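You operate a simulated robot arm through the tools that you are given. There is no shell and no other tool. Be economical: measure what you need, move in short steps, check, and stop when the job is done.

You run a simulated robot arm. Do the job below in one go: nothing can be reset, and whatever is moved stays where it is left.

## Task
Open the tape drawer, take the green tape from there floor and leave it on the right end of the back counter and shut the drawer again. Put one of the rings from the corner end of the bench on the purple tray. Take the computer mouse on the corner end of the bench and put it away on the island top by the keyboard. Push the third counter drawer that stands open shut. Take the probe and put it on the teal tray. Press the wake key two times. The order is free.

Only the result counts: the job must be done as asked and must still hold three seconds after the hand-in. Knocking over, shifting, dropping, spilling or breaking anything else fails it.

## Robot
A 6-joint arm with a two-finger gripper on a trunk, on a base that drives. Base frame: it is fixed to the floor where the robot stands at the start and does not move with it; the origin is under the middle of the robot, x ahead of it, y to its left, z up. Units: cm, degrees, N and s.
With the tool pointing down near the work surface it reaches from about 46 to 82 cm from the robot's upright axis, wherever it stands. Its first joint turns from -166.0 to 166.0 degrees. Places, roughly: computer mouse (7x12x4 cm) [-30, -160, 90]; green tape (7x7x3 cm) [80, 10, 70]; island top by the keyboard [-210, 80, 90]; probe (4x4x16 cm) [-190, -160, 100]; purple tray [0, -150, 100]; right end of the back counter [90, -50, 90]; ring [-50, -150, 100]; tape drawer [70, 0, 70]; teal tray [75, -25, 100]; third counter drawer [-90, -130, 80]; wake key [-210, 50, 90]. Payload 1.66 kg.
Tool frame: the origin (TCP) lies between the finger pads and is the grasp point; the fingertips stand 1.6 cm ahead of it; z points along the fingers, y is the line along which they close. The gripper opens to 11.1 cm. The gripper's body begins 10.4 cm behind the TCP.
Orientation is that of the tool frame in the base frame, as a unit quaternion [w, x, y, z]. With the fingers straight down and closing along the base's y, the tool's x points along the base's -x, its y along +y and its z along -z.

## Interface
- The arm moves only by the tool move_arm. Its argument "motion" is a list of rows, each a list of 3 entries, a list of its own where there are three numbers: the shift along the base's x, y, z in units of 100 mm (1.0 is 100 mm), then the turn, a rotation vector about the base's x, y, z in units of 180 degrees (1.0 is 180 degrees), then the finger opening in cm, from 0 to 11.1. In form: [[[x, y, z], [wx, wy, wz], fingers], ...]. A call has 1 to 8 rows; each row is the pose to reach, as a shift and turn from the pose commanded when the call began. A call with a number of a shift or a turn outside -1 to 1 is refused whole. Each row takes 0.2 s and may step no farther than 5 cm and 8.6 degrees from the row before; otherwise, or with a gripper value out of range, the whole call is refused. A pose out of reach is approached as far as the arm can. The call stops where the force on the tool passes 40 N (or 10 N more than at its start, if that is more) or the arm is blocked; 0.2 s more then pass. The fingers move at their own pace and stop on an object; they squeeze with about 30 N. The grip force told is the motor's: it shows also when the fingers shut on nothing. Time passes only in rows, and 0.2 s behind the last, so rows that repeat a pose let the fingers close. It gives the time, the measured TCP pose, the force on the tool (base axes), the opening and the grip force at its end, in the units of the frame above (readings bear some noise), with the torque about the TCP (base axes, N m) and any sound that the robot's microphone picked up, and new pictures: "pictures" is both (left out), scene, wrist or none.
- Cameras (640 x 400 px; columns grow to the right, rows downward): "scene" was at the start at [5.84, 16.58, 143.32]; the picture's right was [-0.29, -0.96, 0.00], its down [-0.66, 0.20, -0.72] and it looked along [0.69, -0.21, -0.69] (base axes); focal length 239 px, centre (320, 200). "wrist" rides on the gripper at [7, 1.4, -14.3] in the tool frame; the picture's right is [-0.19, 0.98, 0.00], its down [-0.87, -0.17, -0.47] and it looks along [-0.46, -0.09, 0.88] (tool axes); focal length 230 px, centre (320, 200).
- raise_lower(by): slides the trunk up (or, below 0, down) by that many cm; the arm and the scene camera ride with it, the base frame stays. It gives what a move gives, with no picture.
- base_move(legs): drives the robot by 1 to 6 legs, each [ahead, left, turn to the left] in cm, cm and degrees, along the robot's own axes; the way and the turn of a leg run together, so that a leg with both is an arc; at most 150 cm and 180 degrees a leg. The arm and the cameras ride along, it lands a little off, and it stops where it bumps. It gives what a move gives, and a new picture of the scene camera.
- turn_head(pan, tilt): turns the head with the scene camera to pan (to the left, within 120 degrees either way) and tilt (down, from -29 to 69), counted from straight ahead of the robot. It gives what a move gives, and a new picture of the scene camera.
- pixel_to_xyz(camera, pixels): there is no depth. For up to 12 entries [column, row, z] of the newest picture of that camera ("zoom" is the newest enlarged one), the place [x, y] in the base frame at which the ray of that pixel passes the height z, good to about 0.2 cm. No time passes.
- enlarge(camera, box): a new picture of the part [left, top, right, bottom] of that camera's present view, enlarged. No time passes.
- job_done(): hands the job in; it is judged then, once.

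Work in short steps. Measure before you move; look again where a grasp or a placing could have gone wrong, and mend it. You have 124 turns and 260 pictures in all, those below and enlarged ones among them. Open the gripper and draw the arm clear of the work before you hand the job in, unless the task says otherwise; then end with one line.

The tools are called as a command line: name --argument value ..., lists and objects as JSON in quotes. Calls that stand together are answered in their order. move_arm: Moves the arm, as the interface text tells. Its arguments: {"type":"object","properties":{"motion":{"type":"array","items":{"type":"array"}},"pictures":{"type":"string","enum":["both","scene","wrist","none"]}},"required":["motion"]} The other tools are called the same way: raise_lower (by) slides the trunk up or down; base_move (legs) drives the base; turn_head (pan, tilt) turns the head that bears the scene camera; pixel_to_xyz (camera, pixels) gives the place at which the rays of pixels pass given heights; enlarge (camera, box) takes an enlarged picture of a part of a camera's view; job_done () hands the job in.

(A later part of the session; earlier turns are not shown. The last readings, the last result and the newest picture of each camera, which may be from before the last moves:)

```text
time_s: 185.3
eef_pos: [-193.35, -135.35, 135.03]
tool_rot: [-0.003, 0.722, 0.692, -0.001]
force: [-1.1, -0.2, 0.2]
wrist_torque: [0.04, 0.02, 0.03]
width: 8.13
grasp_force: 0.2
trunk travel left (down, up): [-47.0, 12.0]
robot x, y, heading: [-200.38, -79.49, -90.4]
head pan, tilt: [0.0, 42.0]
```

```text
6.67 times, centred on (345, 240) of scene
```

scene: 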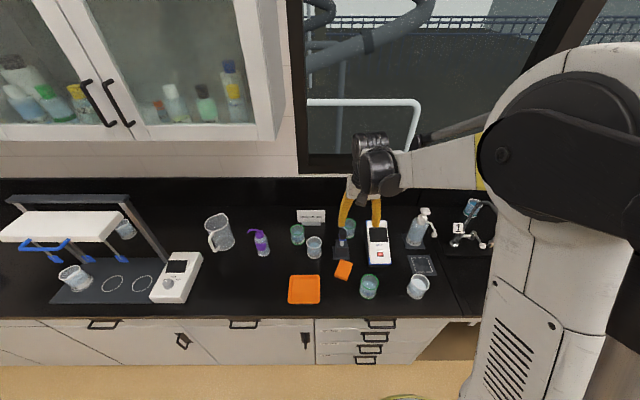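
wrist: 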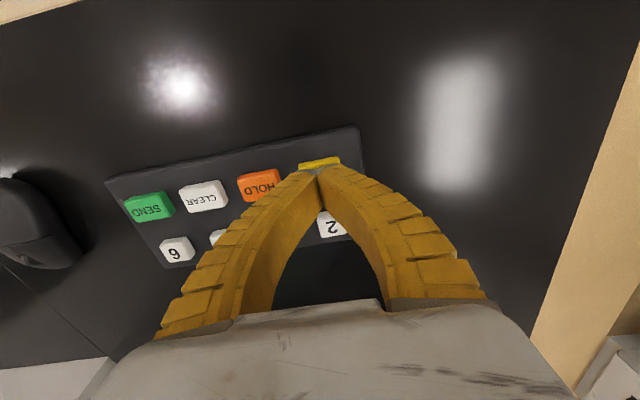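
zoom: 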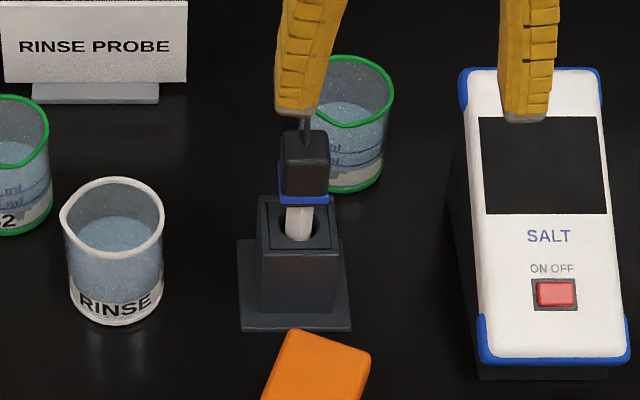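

I triangulate the cap top (wrist zoom (313,235), scene (342.7,231.7)) and holder base.

pixel_to_xyz --camera "scene" --pixels '[[342.7, 231.7, 100], [342.7, 231.7, 104], [342.7, 231.7, 108], [342.7, 231.7, 112], [342.7, 240, 104], [342.7, 240, 100], [334, 259, 90], [349.5, 259, 90], [347, 246, 90]]'

enlarge --camera "wrist" --box '[280, 130, 420, 270]'

pixel_to_xyz --camera "zoom" --pixels '[[313, 235, 100], [313, 235, 104], [313, 235, 108], [313, 235, 112], [306, 203, 104], [306, 203, 100], [250, 130, 90], [330, 113, 90], [343, 183, 90], [280, 310, 100], [193, 345, 93], [282, 240, 90]]'

```text
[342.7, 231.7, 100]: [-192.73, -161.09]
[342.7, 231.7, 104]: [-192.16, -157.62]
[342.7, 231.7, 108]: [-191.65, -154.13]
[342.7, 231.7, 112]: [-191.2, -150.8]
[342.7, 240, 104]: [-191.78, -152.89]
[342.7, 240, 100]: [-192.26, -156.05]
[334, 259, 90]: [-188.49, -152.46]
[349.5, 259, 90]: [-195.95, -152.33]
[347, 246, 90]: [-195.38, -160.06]
```

```text
2.86 times, centred on (350, 200) of wrist
```

zoom: 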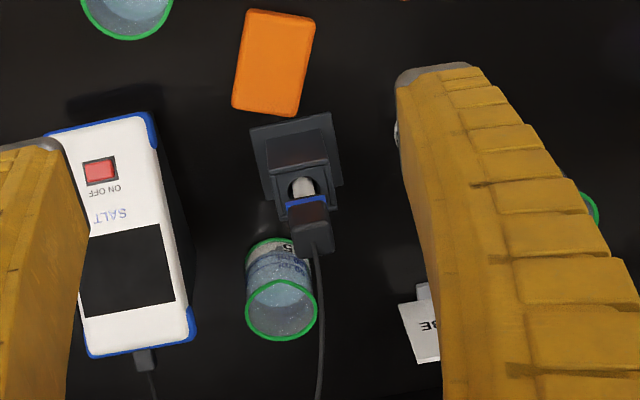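

```text
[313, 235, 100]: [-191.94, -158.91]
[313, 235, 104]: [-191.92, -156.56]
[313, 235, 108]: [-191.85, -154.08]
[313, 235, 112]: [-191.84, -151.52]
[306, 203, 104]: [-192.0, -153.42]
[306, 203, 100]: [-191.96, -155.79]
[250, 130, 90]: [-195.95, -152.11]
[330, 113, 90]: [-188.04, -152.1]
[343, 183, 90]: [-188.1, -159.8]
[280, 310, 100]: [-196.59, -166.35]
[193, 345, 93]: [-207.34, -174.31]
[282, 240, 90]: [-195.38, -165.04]
```

Cap spans z≈100–106 at (-192,-155.7). Plan: grip the cap from the front with the tool nearly horizontal, so that turning the tool down later lays the probe flat on the tray. I back off and lower the trunk.

base_move --legs '[[-42, 0, 0.4]]'

raise_lower --by -36

move_arm --motion '[[[0, -0.2, 0.1], [-0.046, 0, 0.013], 8], [[0, -0.4, 0.2], [-0.092, 0, 0.013], 8], [[0, -0.6, 0.3], [-0.138, 0, 0.013], 8], [[0, -0.8, 0.4], [-0.184, 0, 0.013], 8], [[0, -1.0, 0.5], [-0.23, 0, 0.013], 8], [[0, -1.0, 0.6], [-0.276, 0, 0.013], 8], [[0, -1.0, 0.7], [-0.322, 0, 0.013], 8]]' --pictures "none"

move_arm --motion '[[[0, -0.4, 0.1], [-0.04, 0, 0], 7], [[0, -0.8, 0.2], [-0.08, 0, 0], 7], [[0, -1.0, 0.3], [-0.12, 0, 0], 7]]' --pictures "both"

```text
time_s: 187.9
eef_pos: [-192.75, -93.34, 135.28]
tool_rot: [-0.002, 0.717, 0.697, -0.002]
force: [0.4, 1.0, 1.0]
wrist_torque: [0.02, 0.0, -0.02]
width: 8.12
grasp_force: 0.9
trunk travel left (down, up): [-47.0, 12.0]
robot x, y, heading: [-200.4, -37.95, -89.3]
head pan, tilt: [0.0, 42.0]
```

scene: 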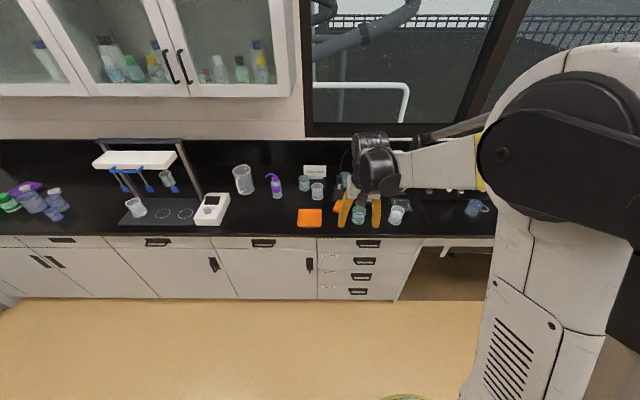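

```text
time_s: 191.4
eef_pos: [-192.73, -93.44, 99.07]
tool_rot: [-0.003, 0.717, 0.697, -0.002]
force: [0.3, -0.5, 0.2]
wrist_torque: [0.02, -0.04, 0.01]
width: 8.16
grasp_force: 0.7
trunk travel left (down, up): [-11.0, 48.0]
robot x, y, heading: [-200.29, -38.02, -89.4]
head pan, tilt: [0.0, 42.0]
```

```text
time_s: 193.0
eef_pos: [-192.78, -103.53, 106.14]
tool_rot: [0.346, 0.614, 0.623, -0.34]
force: [0.4, -0.5, 0.7]
wrist_torque: [0.01, 0.01, -0.03]
width: 8.13
grasp_force: 0.8
trunk travel left (down, up): [-11.0, 48.0]
robot x, y, heading: [-200.48, -37.64, -89.8]
head pan, tilt: [0.0, 42.0]
```

```text
time_s: 193.8
eef_pos: [-192.89, -113.59, 109.09]
tool_rot: [0.455, 0.538, 0.548, -0.45]
force: [0.2, 0.6, 0.4]
wrist_torque: [0.0, 0.01, -0.02]
width: 7.19
grasp_force: 1.1
trunk travel left (down, up): [-11.0, 48.0]
robot x, y, heading: [-200.52, -37.69, -89.7]
head pan, tilt: [0.0, 42.0]
```

scene: 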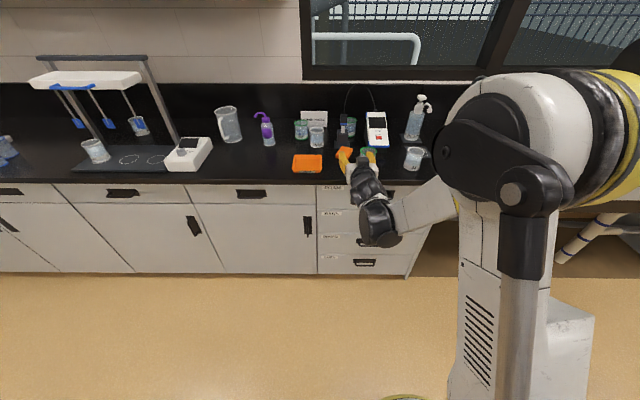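
wrist: 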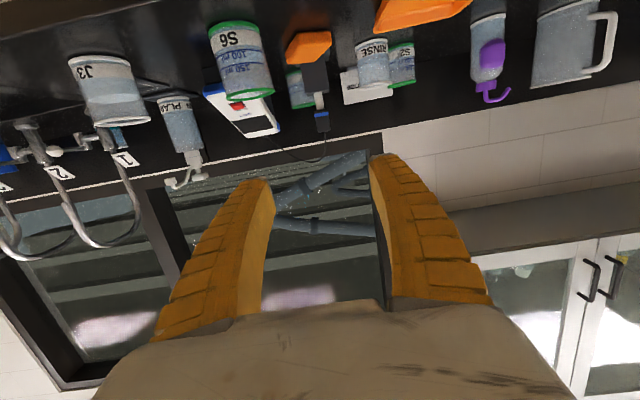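

The tool is now about 10° below horizontal. I drive ahead 32 cm, staying above the cups, and look.

base_move --legs '[[31, 0, 0]]'

enlarge --camera "wrist" --box '[0, 0, 640, 400]'

enlarge --camera "scene" --box '[270, 170, 430, 290]'

```text
time_s: 195.9
eef_pos: [-192.69, -144.56, 109.14]
tool_rot: [0.455, 0.538, 0.548, -0.45]
force: [-0.1, -0.2, -0.8]
wrist_torque: [0.02, -0.02, 0.01]
width: 7.16
grasp_force: 0.9
trunk travel left (down, up): [-11.0, 48.0]
robot x, y, heading: [-200.44, -68.56, -89.7]
head pan, tilt: [0.0, 42.0]
```

scene: 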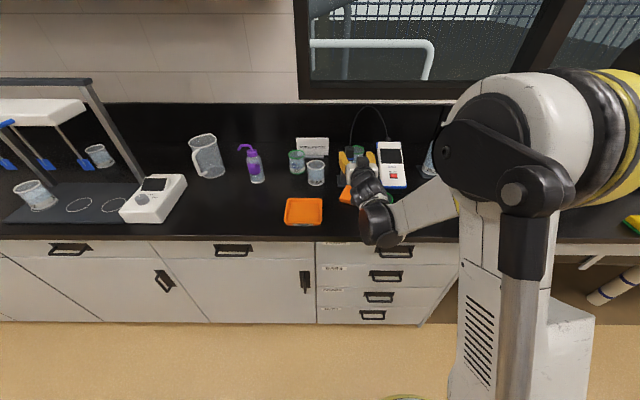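

```text
1.00 times, centred on (320, 200) of wrist (not enlarged: the box is as wide or as high as the picture)
```

zoom: 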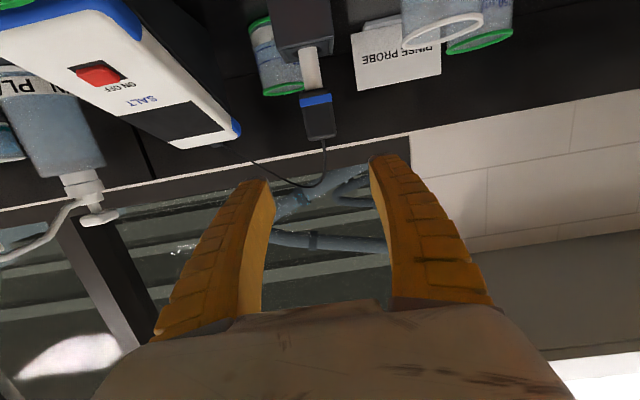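

```text
3.33 times, centred on (350, 230) of scene
```

zoom: 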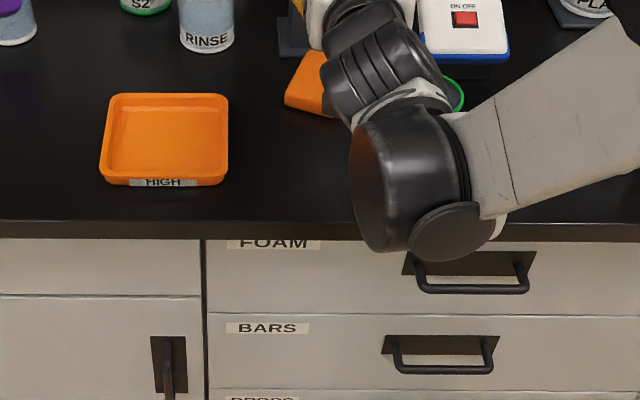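

I check S6's right/left rim position relative to the hand path.

pixel_to_xyz --camera "scene" --pixels '[[393, 198.5, 99], [390, 194, 99], [343, 190, 90], [345, 205, 92]]'

move_arm --motion '[[[0.04, -0.1, -0.25], [0, 0, 0], 7], [[0.04, -0.2, -0.48], [0, 0, 0], 7]]' --pictures "both"

```text
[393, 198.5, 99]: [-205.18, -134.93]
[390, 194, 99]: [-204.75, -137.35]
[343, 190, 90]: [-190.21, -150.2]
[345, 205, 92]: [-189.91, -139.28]
```

```text
time_s: 196.5
eef_pos: [-192.26, -146.72, 104.36]
tool_rot: [0.455, 0.539, 0.548, -0.45]
force: [0.5, 0.9, 0.6]
wrist_torque: [-0.02, 0.02, -0.03]
width: 7.19
grasp_force: 1.5
trunk travel left (down, up): [-11.0, 48.0]
robot x, y, heading: [-200.24, -69.24, -89.5]
head pan, tilt: [0.0, 42.0]
```

scene: 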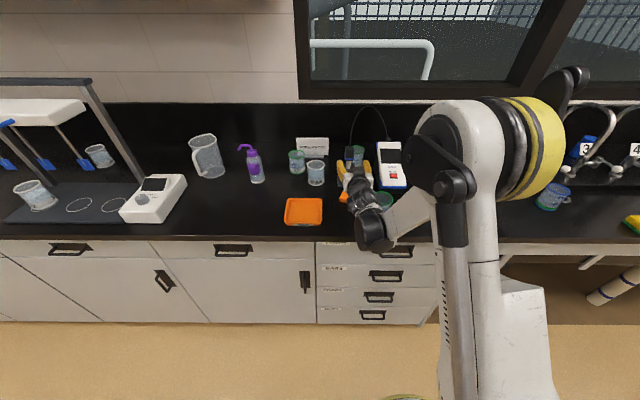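
wrist: 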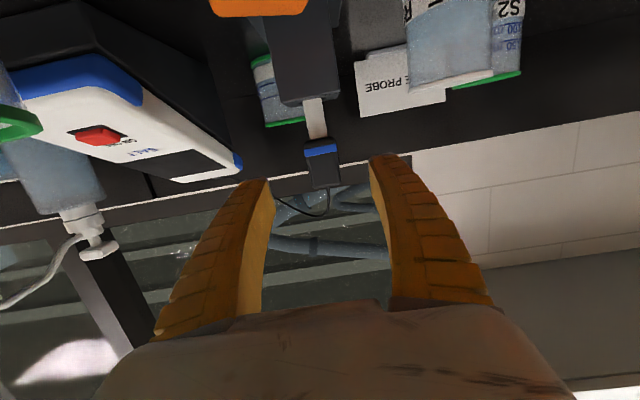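

The forearm passes near cup S6 (383,198); I zoom to check.

enlarge --camera "scene" --box '[330, 130, 450, 260]'

```text
3.08 times, centred on (390, 195) of scene
```

zoom: 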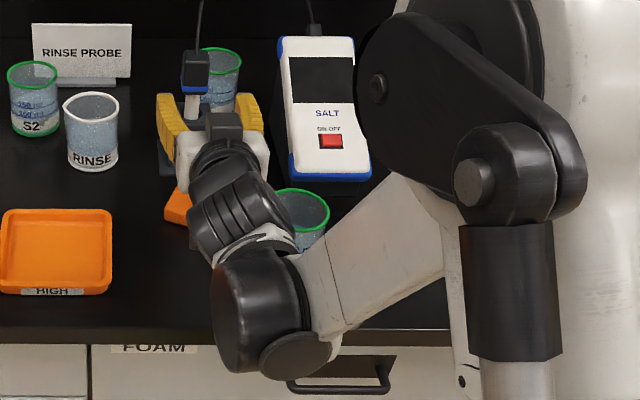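

The wrist and forearm run at z≈108, above S6's rim (z≈99). I advance 5 cm and check.

move_arm --motion '[[[0, -0.25, 0], [0, 0, 0], 7], [[0, -0.5, 0], [0, 0, 0], 7]]' --pictures "both"

enlarge --camera "scene" --box '[310, 120, 430, 250]'

```text
time_s: 197.1
eef_pos: [-192.19, -151.67, 104.17]
tool_rot: [0.455, 0.539, 0.548, -0.45]
force: [-0.6, -0.1, 0.5]
wrist_torque: [-0.01, 0.0, -0.07]
width: 7.16
grasp_force: 1.3
trunk travel left (down, up): [-11.0, 48.0]
robot x, y, heading: [-200.16, -69.01, -89.4]
head pan, tilt: [0.0, 42.0]
```

scene: 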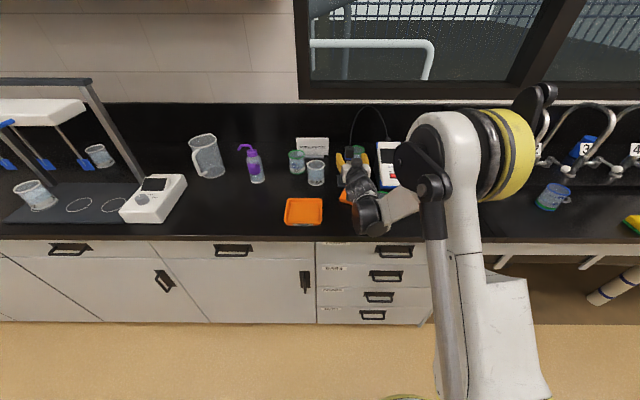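
wrist: 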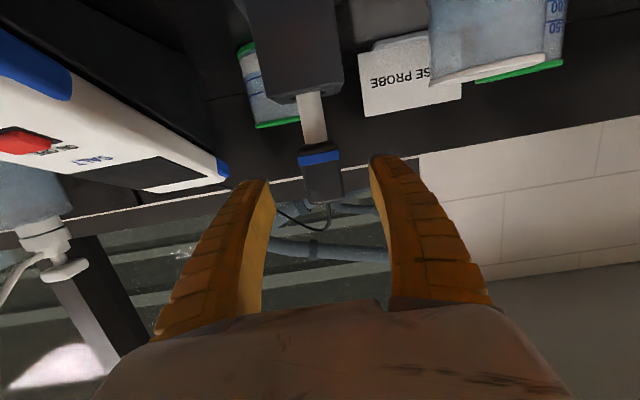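

```text
3.08 times, centred on (370, 185) of scene
```

zoom: 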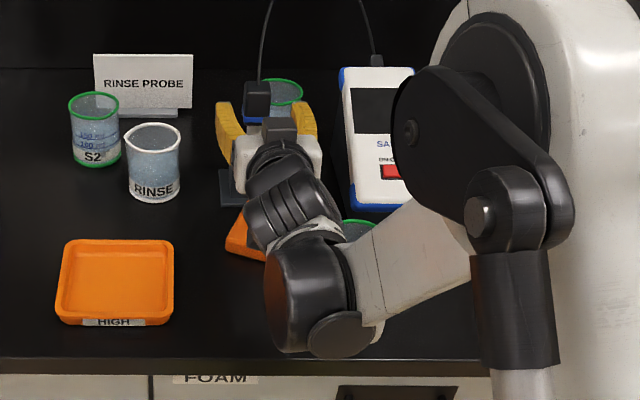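

Cap is between the fingers at (322,175); I advance 4 cm more.

move_arm --motion '[[[0.02, -0.2, 0.01], [0, 0, 0], 7], [[0.02, -0.4, 0.02], [0, 0, 0], 7]]' --pictures "both"

enlarge --camera "scene" --box '[310, 120, 430, 250]'

```text
time_s: 197.7
eef_pos: [-192.09, -155.56, 104.56]
tool_rot: [0.454, 0.539, 0.548, -0.45]
force: [-0.2, 0.2, 0.2]
wrist_torque: [0.03, 0.0, 0.01]
width: 7.17
grasp_force: 0.9
trunk travel left (down, up): [-11.0, 48.0]
robot x, y, heading: [-200.3, -69.13, -89.5]
head pan, tilt: [0.0, 42.0]
```

scene: 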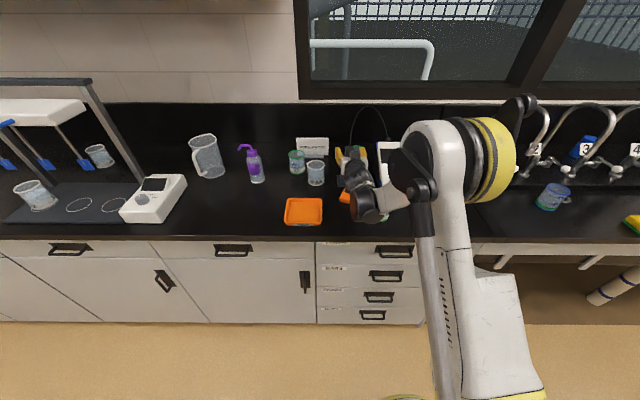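
wrist: 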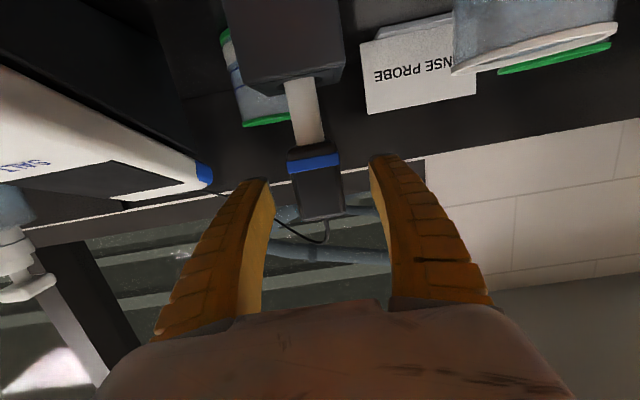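

```text
3.08 times, centred on (370, 185) of scene
```

zoom: 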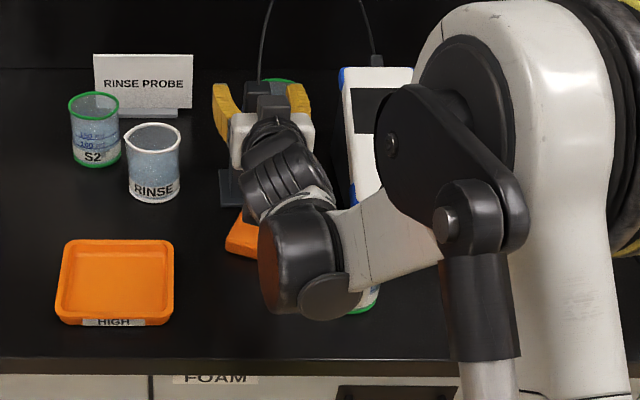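

No contact; the cap is between the pads. I close the fingers.

move_arm --motion '[[[0, 0, 0], [0, 0, 0], 4], [[0, 0, 0], [0, 0, 0], 2], [[0, 0, 0], [0, 0, 0], 2], [[0, 0, 0], [0, 0, 0], 2]]' --pictures "wrist"

```text
time_s: 198.7
eef_pos: [-191.99, -155.52, 104.49]
tool_rot: [0.455, 0.539, 0.548, -0.45]
force: [0.1, 0.1, 2.8]
wrist_torque: [-0.01, 0.06, -0.02]
width: 2.59
grasp_force: 30.1
trunk travel left (down, up): [-11.0, 48.0]
robot x, y, heading: [-200.12, -69.16, -89.6]
head pan, tilt: [0.0, 42.0]
```

wrist: 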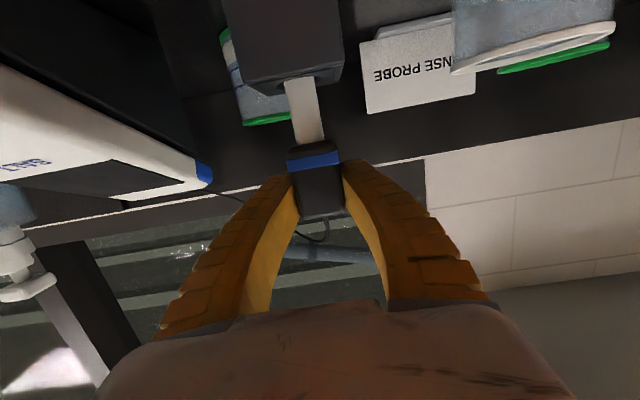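

The cap is gripped (2.6 cm). I lift straight up with the trunk.

raise_lower --by 5

enlarge --camera "wrist" --box '[0, 0, 640, 400]'

raise_lower --by 15

enlarge --camera "wrist" --box '[0, 0, 640, 400]'

turn_head --pan 0 --tilt 45

```text
time_s: 199.6
eef_pos: [-192.01, -155.65, 109.42]
tool_rot: [0.455, 0.539, 0.548, -0.45]
force: [1.0, 0.1, -1.4]
wrist_torque: [0.0, -0.02, -0.02]
width: 2.57
grasp_force: 29.9
trunk travel left (down, up): [-16.0, 43.0]
robot x, y, heading: [-200.24, -69.01, -89.5]
head pan, tilt: [0.0, 42.0]
```

```text
1.00 times, centred on (320, 200) of wrist (not enlarged: the box is as wide or as high as the picture)
```

zoom: 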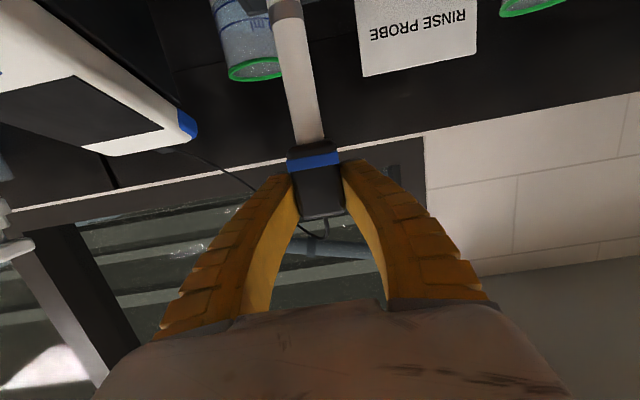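

```text
time_s: 201.3
eef_pos: [-191.98, -155.61, 124.53]
tool_rot: [0.454, 0.54, 0.548, -0.45]
force: [0.5, 0.4, -1.8]
wrist_torque: [-0.01, -0.02, 0.01]
width: 2.54
grasp_force: 29.4
trunk travel left (down, up): [-31.0, 28.0]
robot x, y, heading: [-199.94, -69.04, -89.5]
head pan, tilt: [0.0, 42.0]
```

```text
1.00 times, centred on (320, 200) of wrist (not enlarged: the box is as wide or as high as the picture)
```

zoom: 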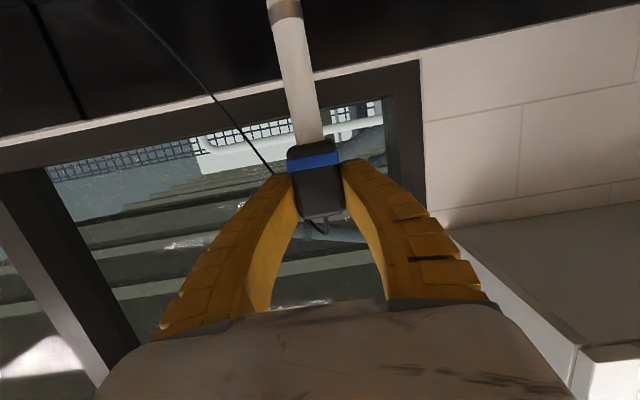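

```text
time_s: 202.0
eef_pos: [-192.05, -155.54, 124.43]
tool_rot: [0.454, 0.54, 0.548, -0.449]
force: [-0.7, 0.2, -1.6]
wrist_torque: [-0.01, 0.01, 0.03]
width: 2.59
grasp_force: 30.3
trunk travel left (down, up): [-31.0, 28.0]
robot x, y, heading: [-200.41, -69.02, -89.5]
head pan, tilt: [0.0, 45.0]
```

scene: 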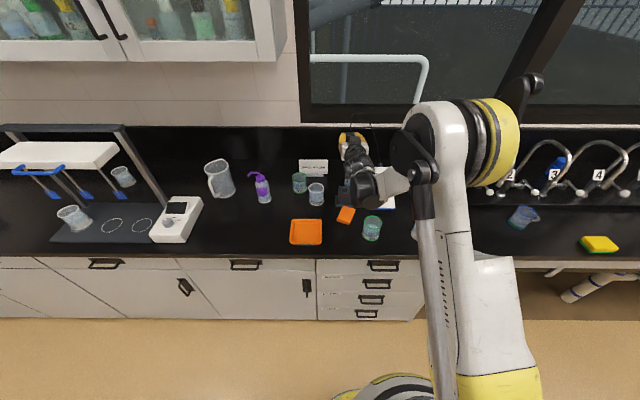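

The probe is out. The cable still follows; I back off 25 cm and check whether the meter is being dragged.

base_move --legs '[[-25, 0, 0]]'

enlarge --camera "scene" --box '[250, 80, 450, 230]'

```text
time_s: 203.8
eef_pos: [-192.67, -130.53, 124.61]
tool_rot: [0.454, 0.54, 0.547, -0.451]
force: [-0.6, 0.8, -0.5]
wrist_torque: [0.01, 0.01, 0.02]
width: 2.55
grasp_force: 30.4
trunk travel left (down, up): [-31.0, 28.0]
robot x, y, heading: [-200.2, -43.91, -89.9]
head pan, tilt: [0.0, 45.0]
```

scene: 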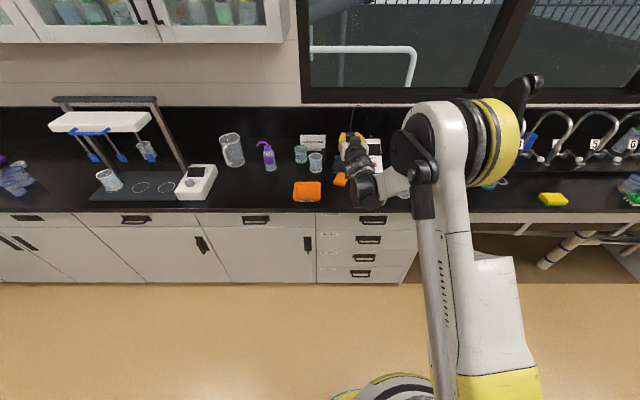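

```text
2.67 times, centred on (350, 155) of scene
```

zoom: 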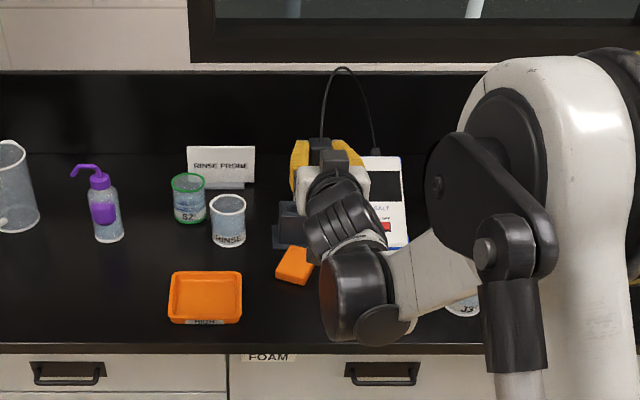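

The meter has not moved. I back a bit more, turn left to face the back counter, and drive toward it.

base_move --legs '[[-15, 0, 0], [0, 0, 90], [60, 0, 0]]'

turn_head --pan -100 --tilt 30

```text
time_s: 211.9
eef_pos: [-54.46, -22.32, 124.47]
tool_rot: [0.639, 0.001, 0.769, -0.003]
force: [0.0, -0.5, -0.7]
wrist_torque: [0.0, 0.01, 0.01]
width: 2.58
grasp_force: 30.6
trunk travel left (down, up): [-31.0, 28.0]
robot x, y, heading: [-141.02, -29.69, -0.3]
head pan, tilt: [0.0, 45.0]
```

scene: 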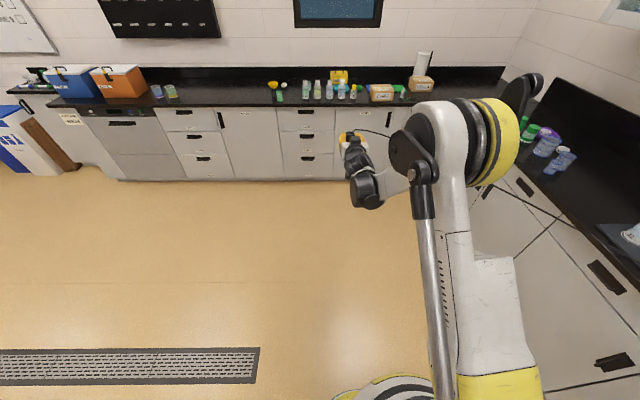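

```text
time_s: 213.7
eef_pos: [-54.46, -22.26, 124.45]
tool_rot: [0.639, 0.0, 0.769, -0.002]
force: [0.4, -0.2, -0.5]
wrist_torque: [0.01, -0.01, -0.01]
width: 2.58
grasp_force: 29.6
trunk travel left (down, up): [-31.0, 28.0]
robot x, y, heading: [-140.86, -29.22, -0.6]
head pan, tilt: [-100.0, 30.0]
```

scene: 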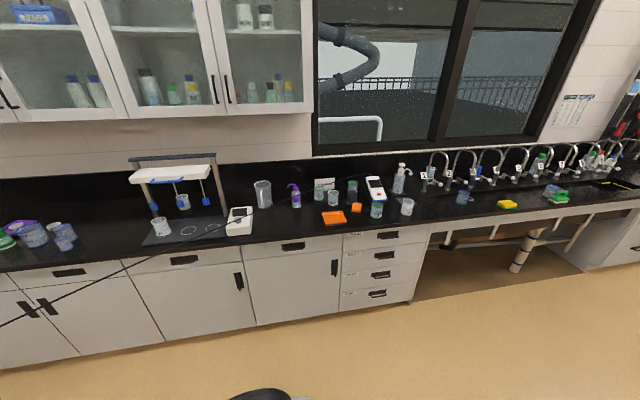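

The cable just stretches and nothing was disturbed. I continue to the back counter and turn the tool down, laying the probe level.

base_move --legs '[[95, 0, 0.5]]'

move_arm --motion '[[[-0.2, 0, 0.1], [0, 0.046, 0], 2], [[-0.4, 0, 0.2], [0, 0.092, 0], 2], [[-0.6, 0, 0.3], [0, 0.138, 0], 2], [[-0.8, 0, 0.3], [0, 0.184, 0], 2], [[-1.0, 0, 0.3], [0, 0.23, 0], 2], [[-1.0, 0, 0.3], [0, 0.276, 0], 2], [[-1.0, 0, 0.3], [0, 0.322, 0], 2]]' --pictures "none"

move_arm --motion '[[[-0.1, 0, 0], [0, 0.04, 0], 2], [[-0.2, 0, 0], [0, 0.08, 0], 2], [[-0.2, 0, 0], [0, 0.12, 0], 2], [[-0.2, 0, 0], [0, 0.16, 0], 2]]' --pictures "wrist"

turn_head --pan 0 --tilt 50

```text
time_s: 218.7
eef_pos: [39.81, -22.67, 124.45]
tool_rot: [0.639, -0.001, 0.769, -0.001]
force: [0.5, -0.5, -0.7]
wrist_torque: [-0.01, 0.03, 0.0]
width: 2.57
grasp_force: 29.8
trunk travel left (down, up): [-31.0, 28.0]
robot x, y, heading: [-46.84, -29.68, -0.3]
head pan, tilt: [-100.0, 30.0]
```

scene: 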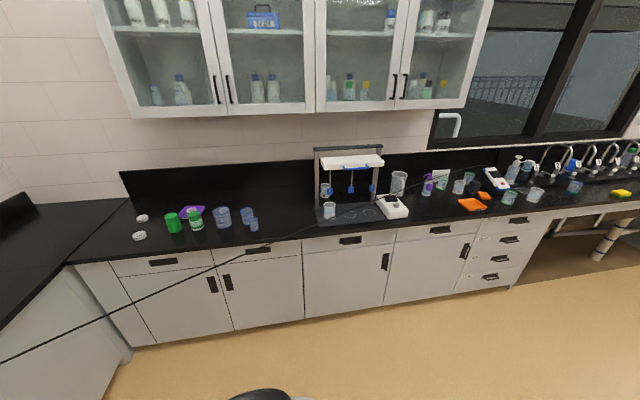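

```text
time_s: 220.2
eef_pos: [29.91, -22.56, 127.54]
tool_rot: [0.186, -0.002, 0.983, 0.0]
force: [0.2, -0.5, -2.0]
wrist_torque: [0.01, -0.04, -0.03]
width: 2.57
grasp_force: 30.1
trunk travel left (down, up): [-31.0, 28.0]
robot x, y, heading: [-46.97, -29.96, 0.0]
head pan, tilt: [-100.0, 30.0]
```

```text
time_s: 221.2
eef_pos: [27.95, -22.72, 127.53]
tool_rot: [-0.065, -0.002, 0.998, 0.001]
force: [-0.1, -0.1, -1.4]
wrist_torque: [0.0, -0.04, 0.01]
width: 2.55
grasp_force: 29.9
trunk travel left (down, up): [-31.0, 28.0]
robot x, y, heading: [-46.99, -29.79, -0.3]
head pan, tilt: [-100.0, 30.0]
```

wrist: 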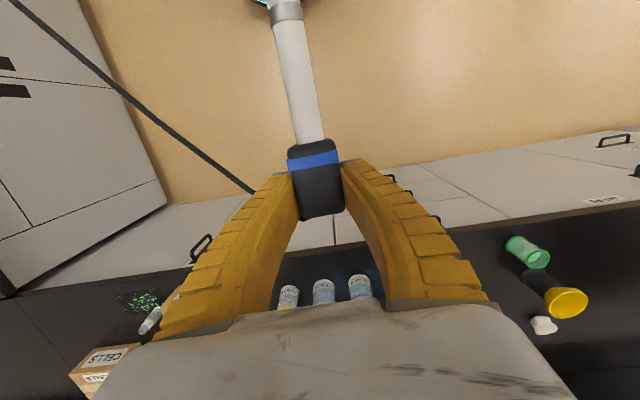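

```text
time_s: 223.0
eef_pos: [27.81, -22.7, 127.55]
tool_rot: [-0.062, -0.002, 0.998, 0.0]
force: [0.1, 0.3, -0.8]
wrist_torque: [0.01, -0.04, 0.0]
width: 2.58
grasp_force: 30.3
trunk travel left (down, up): [-31.0, 28.0]
robot x, y, heading: [-46.74, -29.79, -0.4]
head pan, tilt: [0.0, 50.0]
```

scene: 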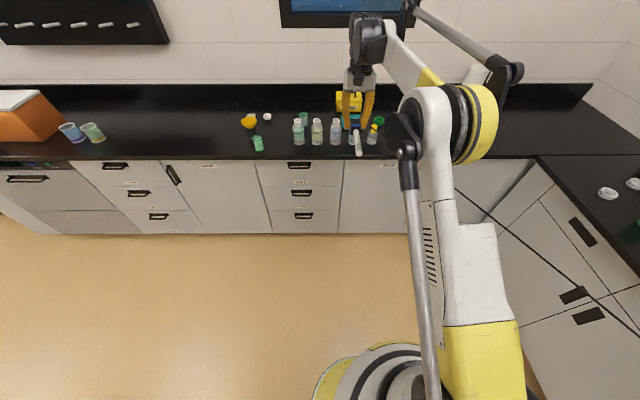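

The probe is nearly level in the hand, its stem pointing toward the robot. I drive 60 cm ahead over the tray at height 127, then yaw 42° so that the probe fits the tray's diagonal.

base_move --legs '[[60, -3, 0.4]]'

move_arm --motion '[[[0, 0, 0], [0, 0, 0.045], 2], [[0, 0, 0], [0, 0, 0.09], 2], [[0, 0, 0], [0, 0, 0.135], 2], [[0, 0, 0], [0, 0, 0.18], 2], [[0, 0, 0], [0, 0, 0.225], 2]]' --pictures "both"

```text
time_s: 226.4
eef_pos: [87.6, -25.11, 127.51]
tool_rot: [-0.063, -0.005, 0.998, 0.001]
force: [-0.1, 0.1, -1.4]
wrist_torque: [-0.02, 0.0, 0.01]
width: 2.6
grasp_force: 30.2
trunk travel left (down, up): [-31.0, 28.0]
robot x, y, heading: [12.9, -32.76, 0.3]
head pan, tilt: [0.0, 50.0]
```

scene: 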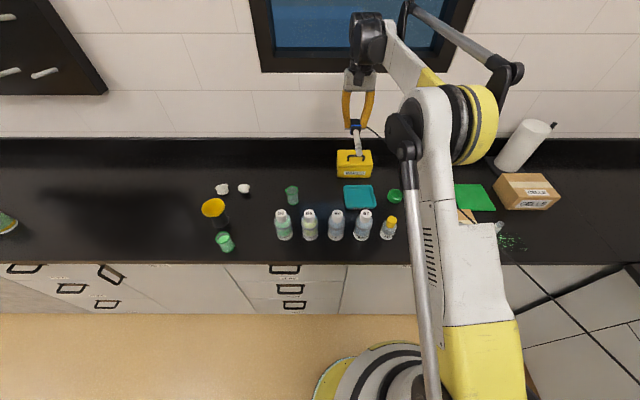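

```text
time_s: 227.6
eef_pos: [87.58, -25.05, 127.65]
tool_rot: [-0.06, -0.351, 0.934, -0.022]
force: [-0.1, 0.9, -0.7]
wrist_torque: [0.04, -0.04, -0.01]
width: 2.6
grasp_force: 30.4
trunk travel left (down, up): [-31.0, 28.0]
robot x, y, heading: [12.96, -32.46, -0.2]
head pan, tilt: [0.0, 50.0]
```

scene: 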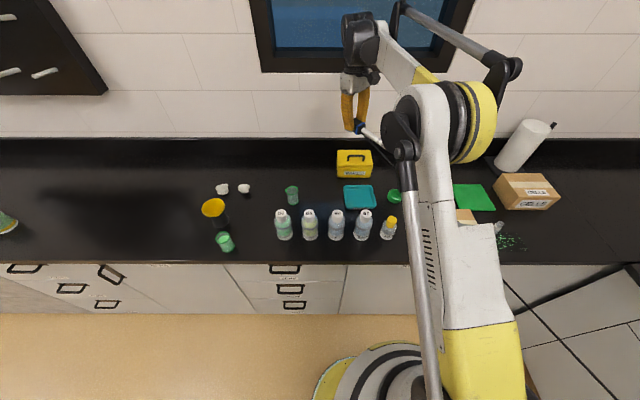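
wrist: 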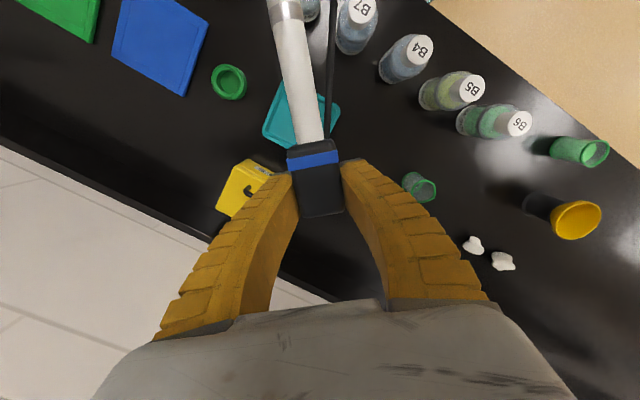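

I re-measure the teal tray and the WIPES box.

pixel_to_xyz --camera "scene" --pixels '[[344, 185, 91.5], [371, 185, 91.5], [376, 206, 91.5], [345, 206, 91.5], [340, 178, 90], [372, 178, 90], [338, 163, 98], [338, 163, 102], [294, 205, 90], [363, 212, 105], [365, 240, 90]]'

enlarge --camera "scene" --box '[270, 130, 430, 250]'

```text
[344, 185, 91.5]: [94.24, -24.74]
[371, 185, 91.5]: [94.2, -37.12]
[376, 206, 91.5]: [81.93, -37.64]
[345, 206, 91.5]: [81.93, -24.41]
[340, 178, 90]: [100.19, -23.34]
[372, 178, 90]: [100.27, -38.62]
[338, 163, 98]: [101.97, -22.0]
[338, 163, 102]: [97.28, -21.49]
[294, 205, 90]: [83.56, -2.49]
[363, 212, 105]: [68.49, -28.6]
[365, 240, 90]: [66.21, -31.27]
```

```text
3.33 times, centred on (350, 190) of scene
```

zoom: 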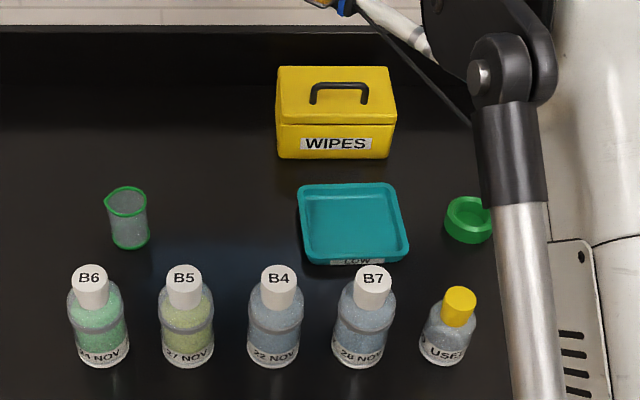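

Tray centre is (88,-31). I move TCP to (92,-27.5) and descend partway.

move_arm --motion '[[[0.2, -0.1, -0.3], [0, 0, 0], 2], [[0.44, -0.25, -0.6], [0, 0, 0], 2], [[0.44, -0.25, -1.0], [0, 0, 0], 2]]' --pictures "none"

move_arm --motion '[[[0, 0, -0.4], [0, 0, 0], 2], [[0, 0, -0.8], [0, 0, 0], 2], [[0, 0, -1.0], [0, 0, 0], 2]]' --pictures "none"

move_arm --motion '[[[0, 0, -0.3], [0, 0, 0], 2], [[0, 0, -0.6], [0, 0, 0], 2]]' --pictures "both"

enlarge --camera "scene" --box '[270, 130, 430, 250]'

```text
time_s: 228.4
eef_pos: [92.0, -27.28, 117.53]
tool_rot: [-0.059, -0.35, 0.934, -0.022]
force: [0.4, -0.7, -1.2]
wrist_torque: [0.01, -0.03, -0.03]
width: 2.58
grasp_force: 30.2
trunk travel left (down, up): [-31.0, 28.0]
robot x, y, heading: [12.65, -32.5, 0.1]
head pan, tilt: [0.0, 50.0]
```

```text
time_s: 229.2
eef_pos: [91.92, -27.59, 107.61]
tool_rot: [-0.059, -0.35, 0.935, -0.021]
force: [0.1, -0.1, -1.0]
wrist_torque: [0.04, -0.05, -0.02]
width: 2.59
grasp_force: 29.7
trunk travel left (down, up): [-31.0, 28.0]
robot x, y, heading: [12.84, -32.88, -0.0]
head pan, tilt: [0.0, 50.0]
```

```text
time_s: 229.8
eef_pos: [92.08, -27.54, 101.62]
tool_rot: [-0.059, -0.35, 0.935, -0.021]
force: [0.4, -0.1, -2.0]
wrist_torque: [0.06, -0.01, 0.02]
width: 2.6
grasp_force: 29.8
trunk travel left (down, up): [-31.0, 28.0]
robot x, y, heading: [12.65, -32.95, 0.3]
head pan, tilt: [0.0, 50.0]
```

scene: 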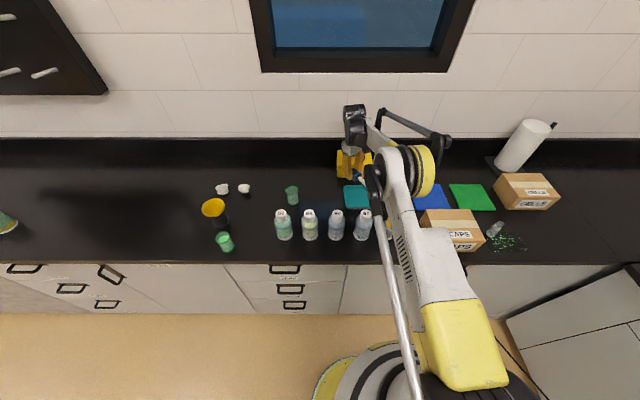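
wrist: 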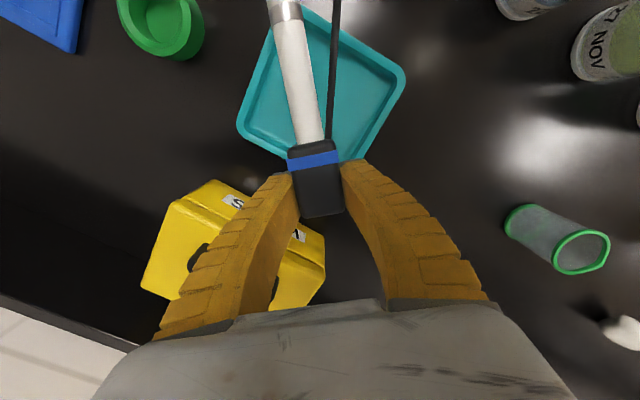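

```text
3.33 times, centred on (350, 190) of scene
```

zoom: 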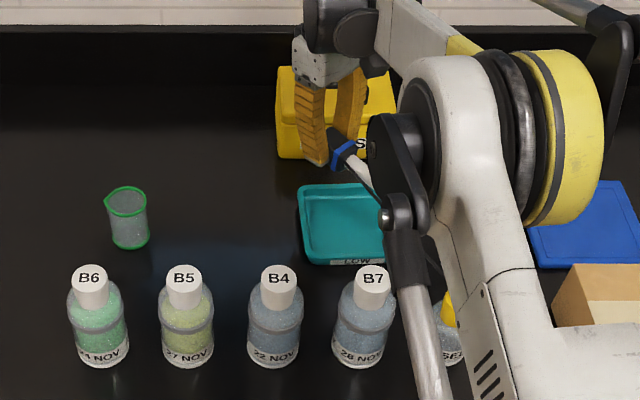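

I shift slightly toward the tray centre and descend to z 95.

move_arm --motion '[[[-0.17, -0.11, -0.3], [0, 0, 0], 2], [[-0.17, -0.11, -0.6], [0, 0, 0], 2]]' --pictures "both"

enlarge --camera "scene" --box '[310, 140, 410, 230]'

```text
time_s: 230.4
eef_pos: [90.2, -28.73, 95.51]
tool_rot: [-0.059, -0.351, 0.934, -0.021]
force: [0.4, -0.3, -0.5]
wrist_torque: [0.04, -0.02, 0.03]
width: 2.56
grasp_force: 29.6
trunk travel left (down, up): [-31.0, 28.0]
robot x, y, heading: [12.68, -33.01, 0.1]
head pan, tilt: [0.0, 50.0]
```

scene: 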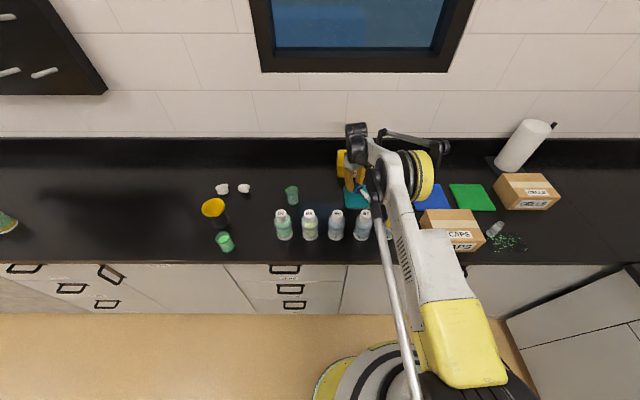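
wrist: 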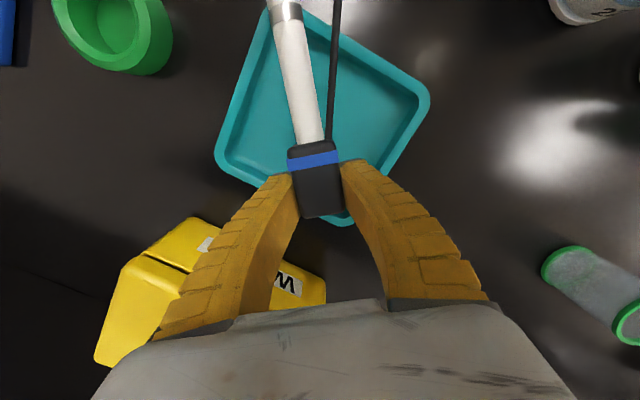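

```text
4.44 times, centred on (360, 185) of scene
```

zoom: 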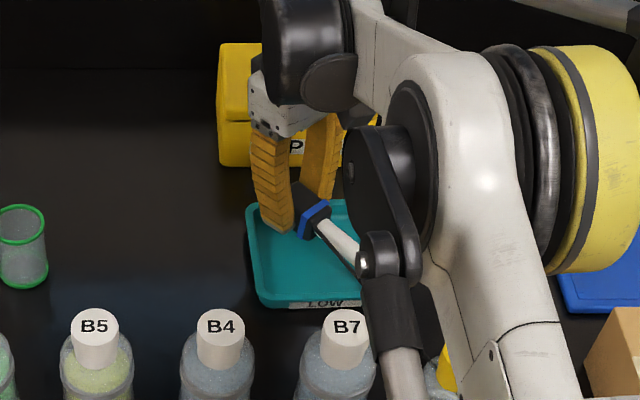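

Well over the tray. I go down in small steps until contact.

move_arm --motion '[[[0, 0, -0.08], [0, 0, 0], 2], [[0, 0, -0.15], [0, 0, 0], 2], [[0, 0, -0.19], [0, 0, 0], 2]]' --pictures "wrist"

```text
time_s: 231.2
eef_pos: [90.2, -28.81, 93.76]
tool_rot: [-0.06, -0.35, 0.935, -0.02]
force: [2.3, 1.5, 5.6]
wrist_torque: [-0.51, 0.54, 0.06]
width: 2.68
grasp_force: 30.3
trunk travel left (down, up): [-31.0, 28.0]
robot x, y, heading: [12.86, -32.82, 0.3]
head pan, tilt: [0.0, 50.0]
```

wrist: 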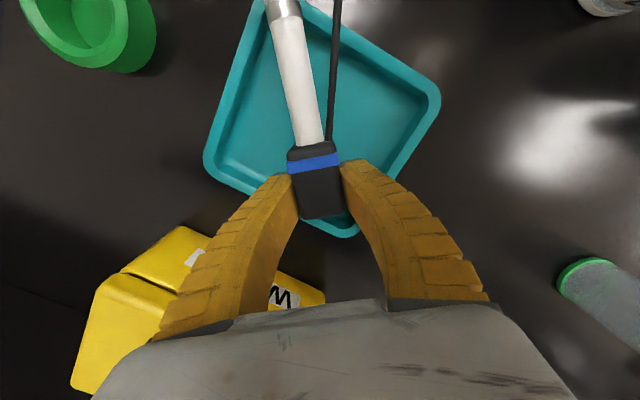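

The stem has touched the front rim. I ease down 0.6 cm more so the cap nears the tray floor.

move_arm --motion '[[[0, 0, -0.03], [0, 0, 0], 2], [[0, 0, -0.06], [0, 0, 0], 2]]' --pictures "wrist"

```text
time_s: 231.8
eef_pos: [90.07, -28.77, 93.41]
tool_rot: [-0.059, -0.35, 0.935, -0.021]
force: [-3.1, 0.1, 22.4]
wrist_torque: [-0.75, 0.24, -0.06]
width: 2.74
grasp_force: 30.4
trunk travel left (down, up): [-31.0, 28.0]
robot x, y, heading: [12.84, -32.77, -0.0]
head pan, tilt: [0.0, 50.0]
```

wrist: 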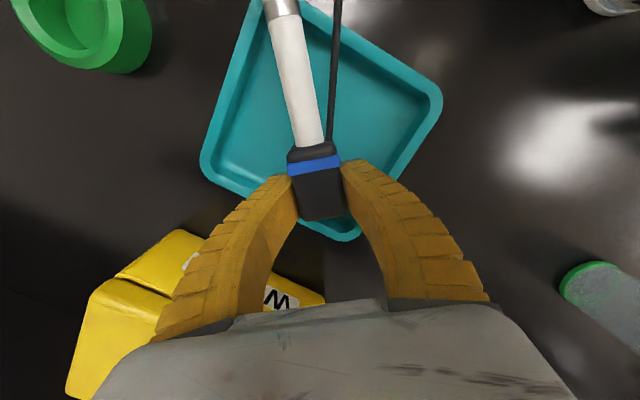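

Contact is solid (22 N). I relieve slightly and open to 4.2, then look before lifting.

move_arm --motion '[[[0, 0, 0.02], [0, 0, 0], 3], [[0, 0, 0.03], [0, 0, 0], 3.6], [[0, 0, 0.03], [0, 0, 0], 4.2], [[0, 0, 0.03], [0, 0, 0], 4.2]]' --pictures "wrist"

```text
time_s: 232.8
eef_pos: [90.07, -28.74, 93.35]
tool_rot: [-0.058, -0.35, 0.935, -0.022]
force: [-2.2, 1.9, 10.5]
wrist_torque: [-0.17, -0.3, 0.04]
width: 3.91
grasp_force: 0.1
trunk travel left (down, up): [-31.0, 28.0]
robot x, y, heading: [13.29, -32.79, 0.2]
head pan, tilt: [0.0, 50.0]
```

wrist: 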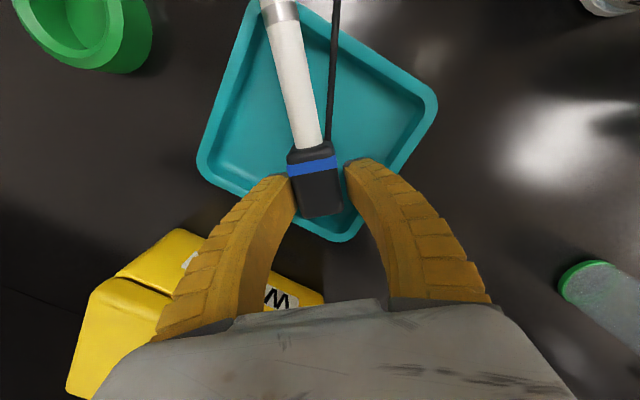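

Released; a fingertip presses the tray lightly. I lift straight up gently.

move_arm --motion '[[[0, 0, 0.05], [0, 0, 0], 4.2], [[0, 0, 0.12], [0, 0, 0], 4.6], [[0, 0, 0.25], [0, 0, 0], 4.8], [[0, 0, 0.45], [0, 0, 0], 5], [[0, 0, 0.8], [0, 0, 0], 5]]' --pictures "wrist"

move_arm --motion '[[[0, 0, 0.4], [0, 0, 0], 5], [[0, 0, 0.8], [0, 0, 0], 5], [[0, 0, 1.0], [0, 0, 0], 5]]' --pictures "both"

```text
time_s: 234.0
eef_pos: [90.19, -28.84, 101.44]
tool_rot: [-0.059, -0.351, 0.934, -0.021]
force: [-0.3, 0.5, -0.5]
wrist_torque: [0.03, 0.01, -0.01]
width: 5.2
grasp_force: 2.1
trunk travel left (down, up): [-31.0, 28.0]
robot x, y, heading: [12.91, -32.61, -0.2]
head pan, tilt: [0.0, 50.0]
```

wrist: 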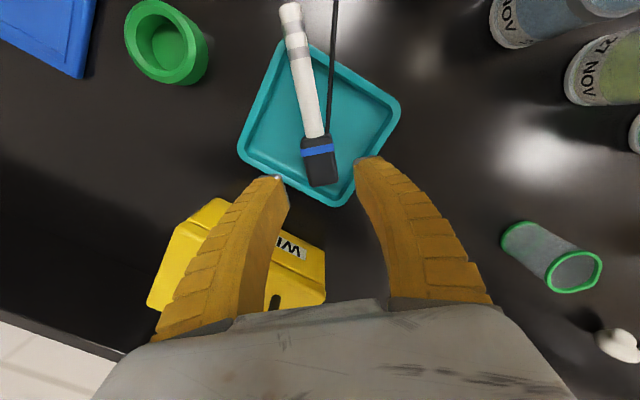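

```text
time_s: 234.8
eef_pos: [90.24, -28.99, 111.45]
tool_rot: [-0.059, -0.35, 0.935, -0.021]
force: [-0.2, -0.7, 0.2]
wrist_torque: [-0.03, -0.01, 0.0]
width: 5.22
grasp_force: 1.4
trunk travel left (down, up): [-31.0, 28.0]
robot x, y, heading: [13.29, -33.17, 0.2]
head pan, tilt: [0.0, 50.0]
```

scene: 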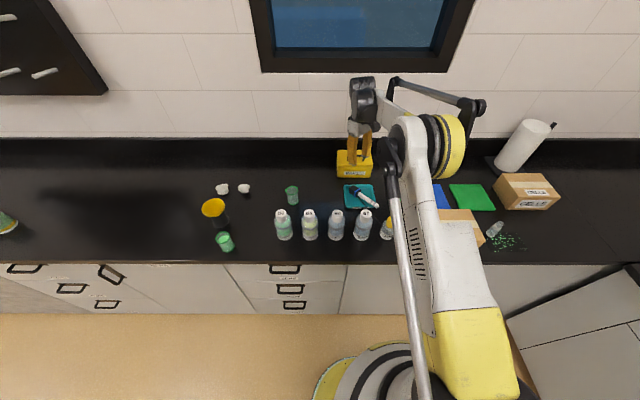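
wrist: 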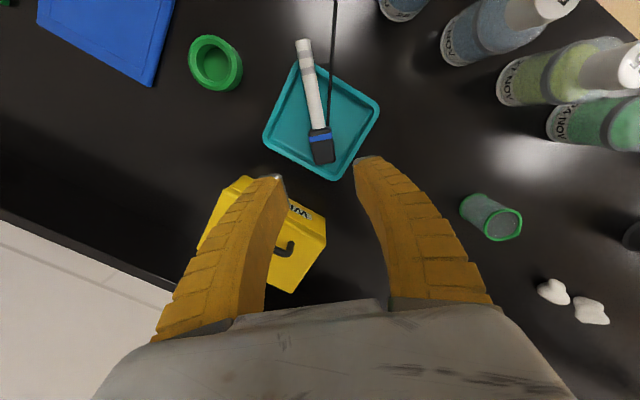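

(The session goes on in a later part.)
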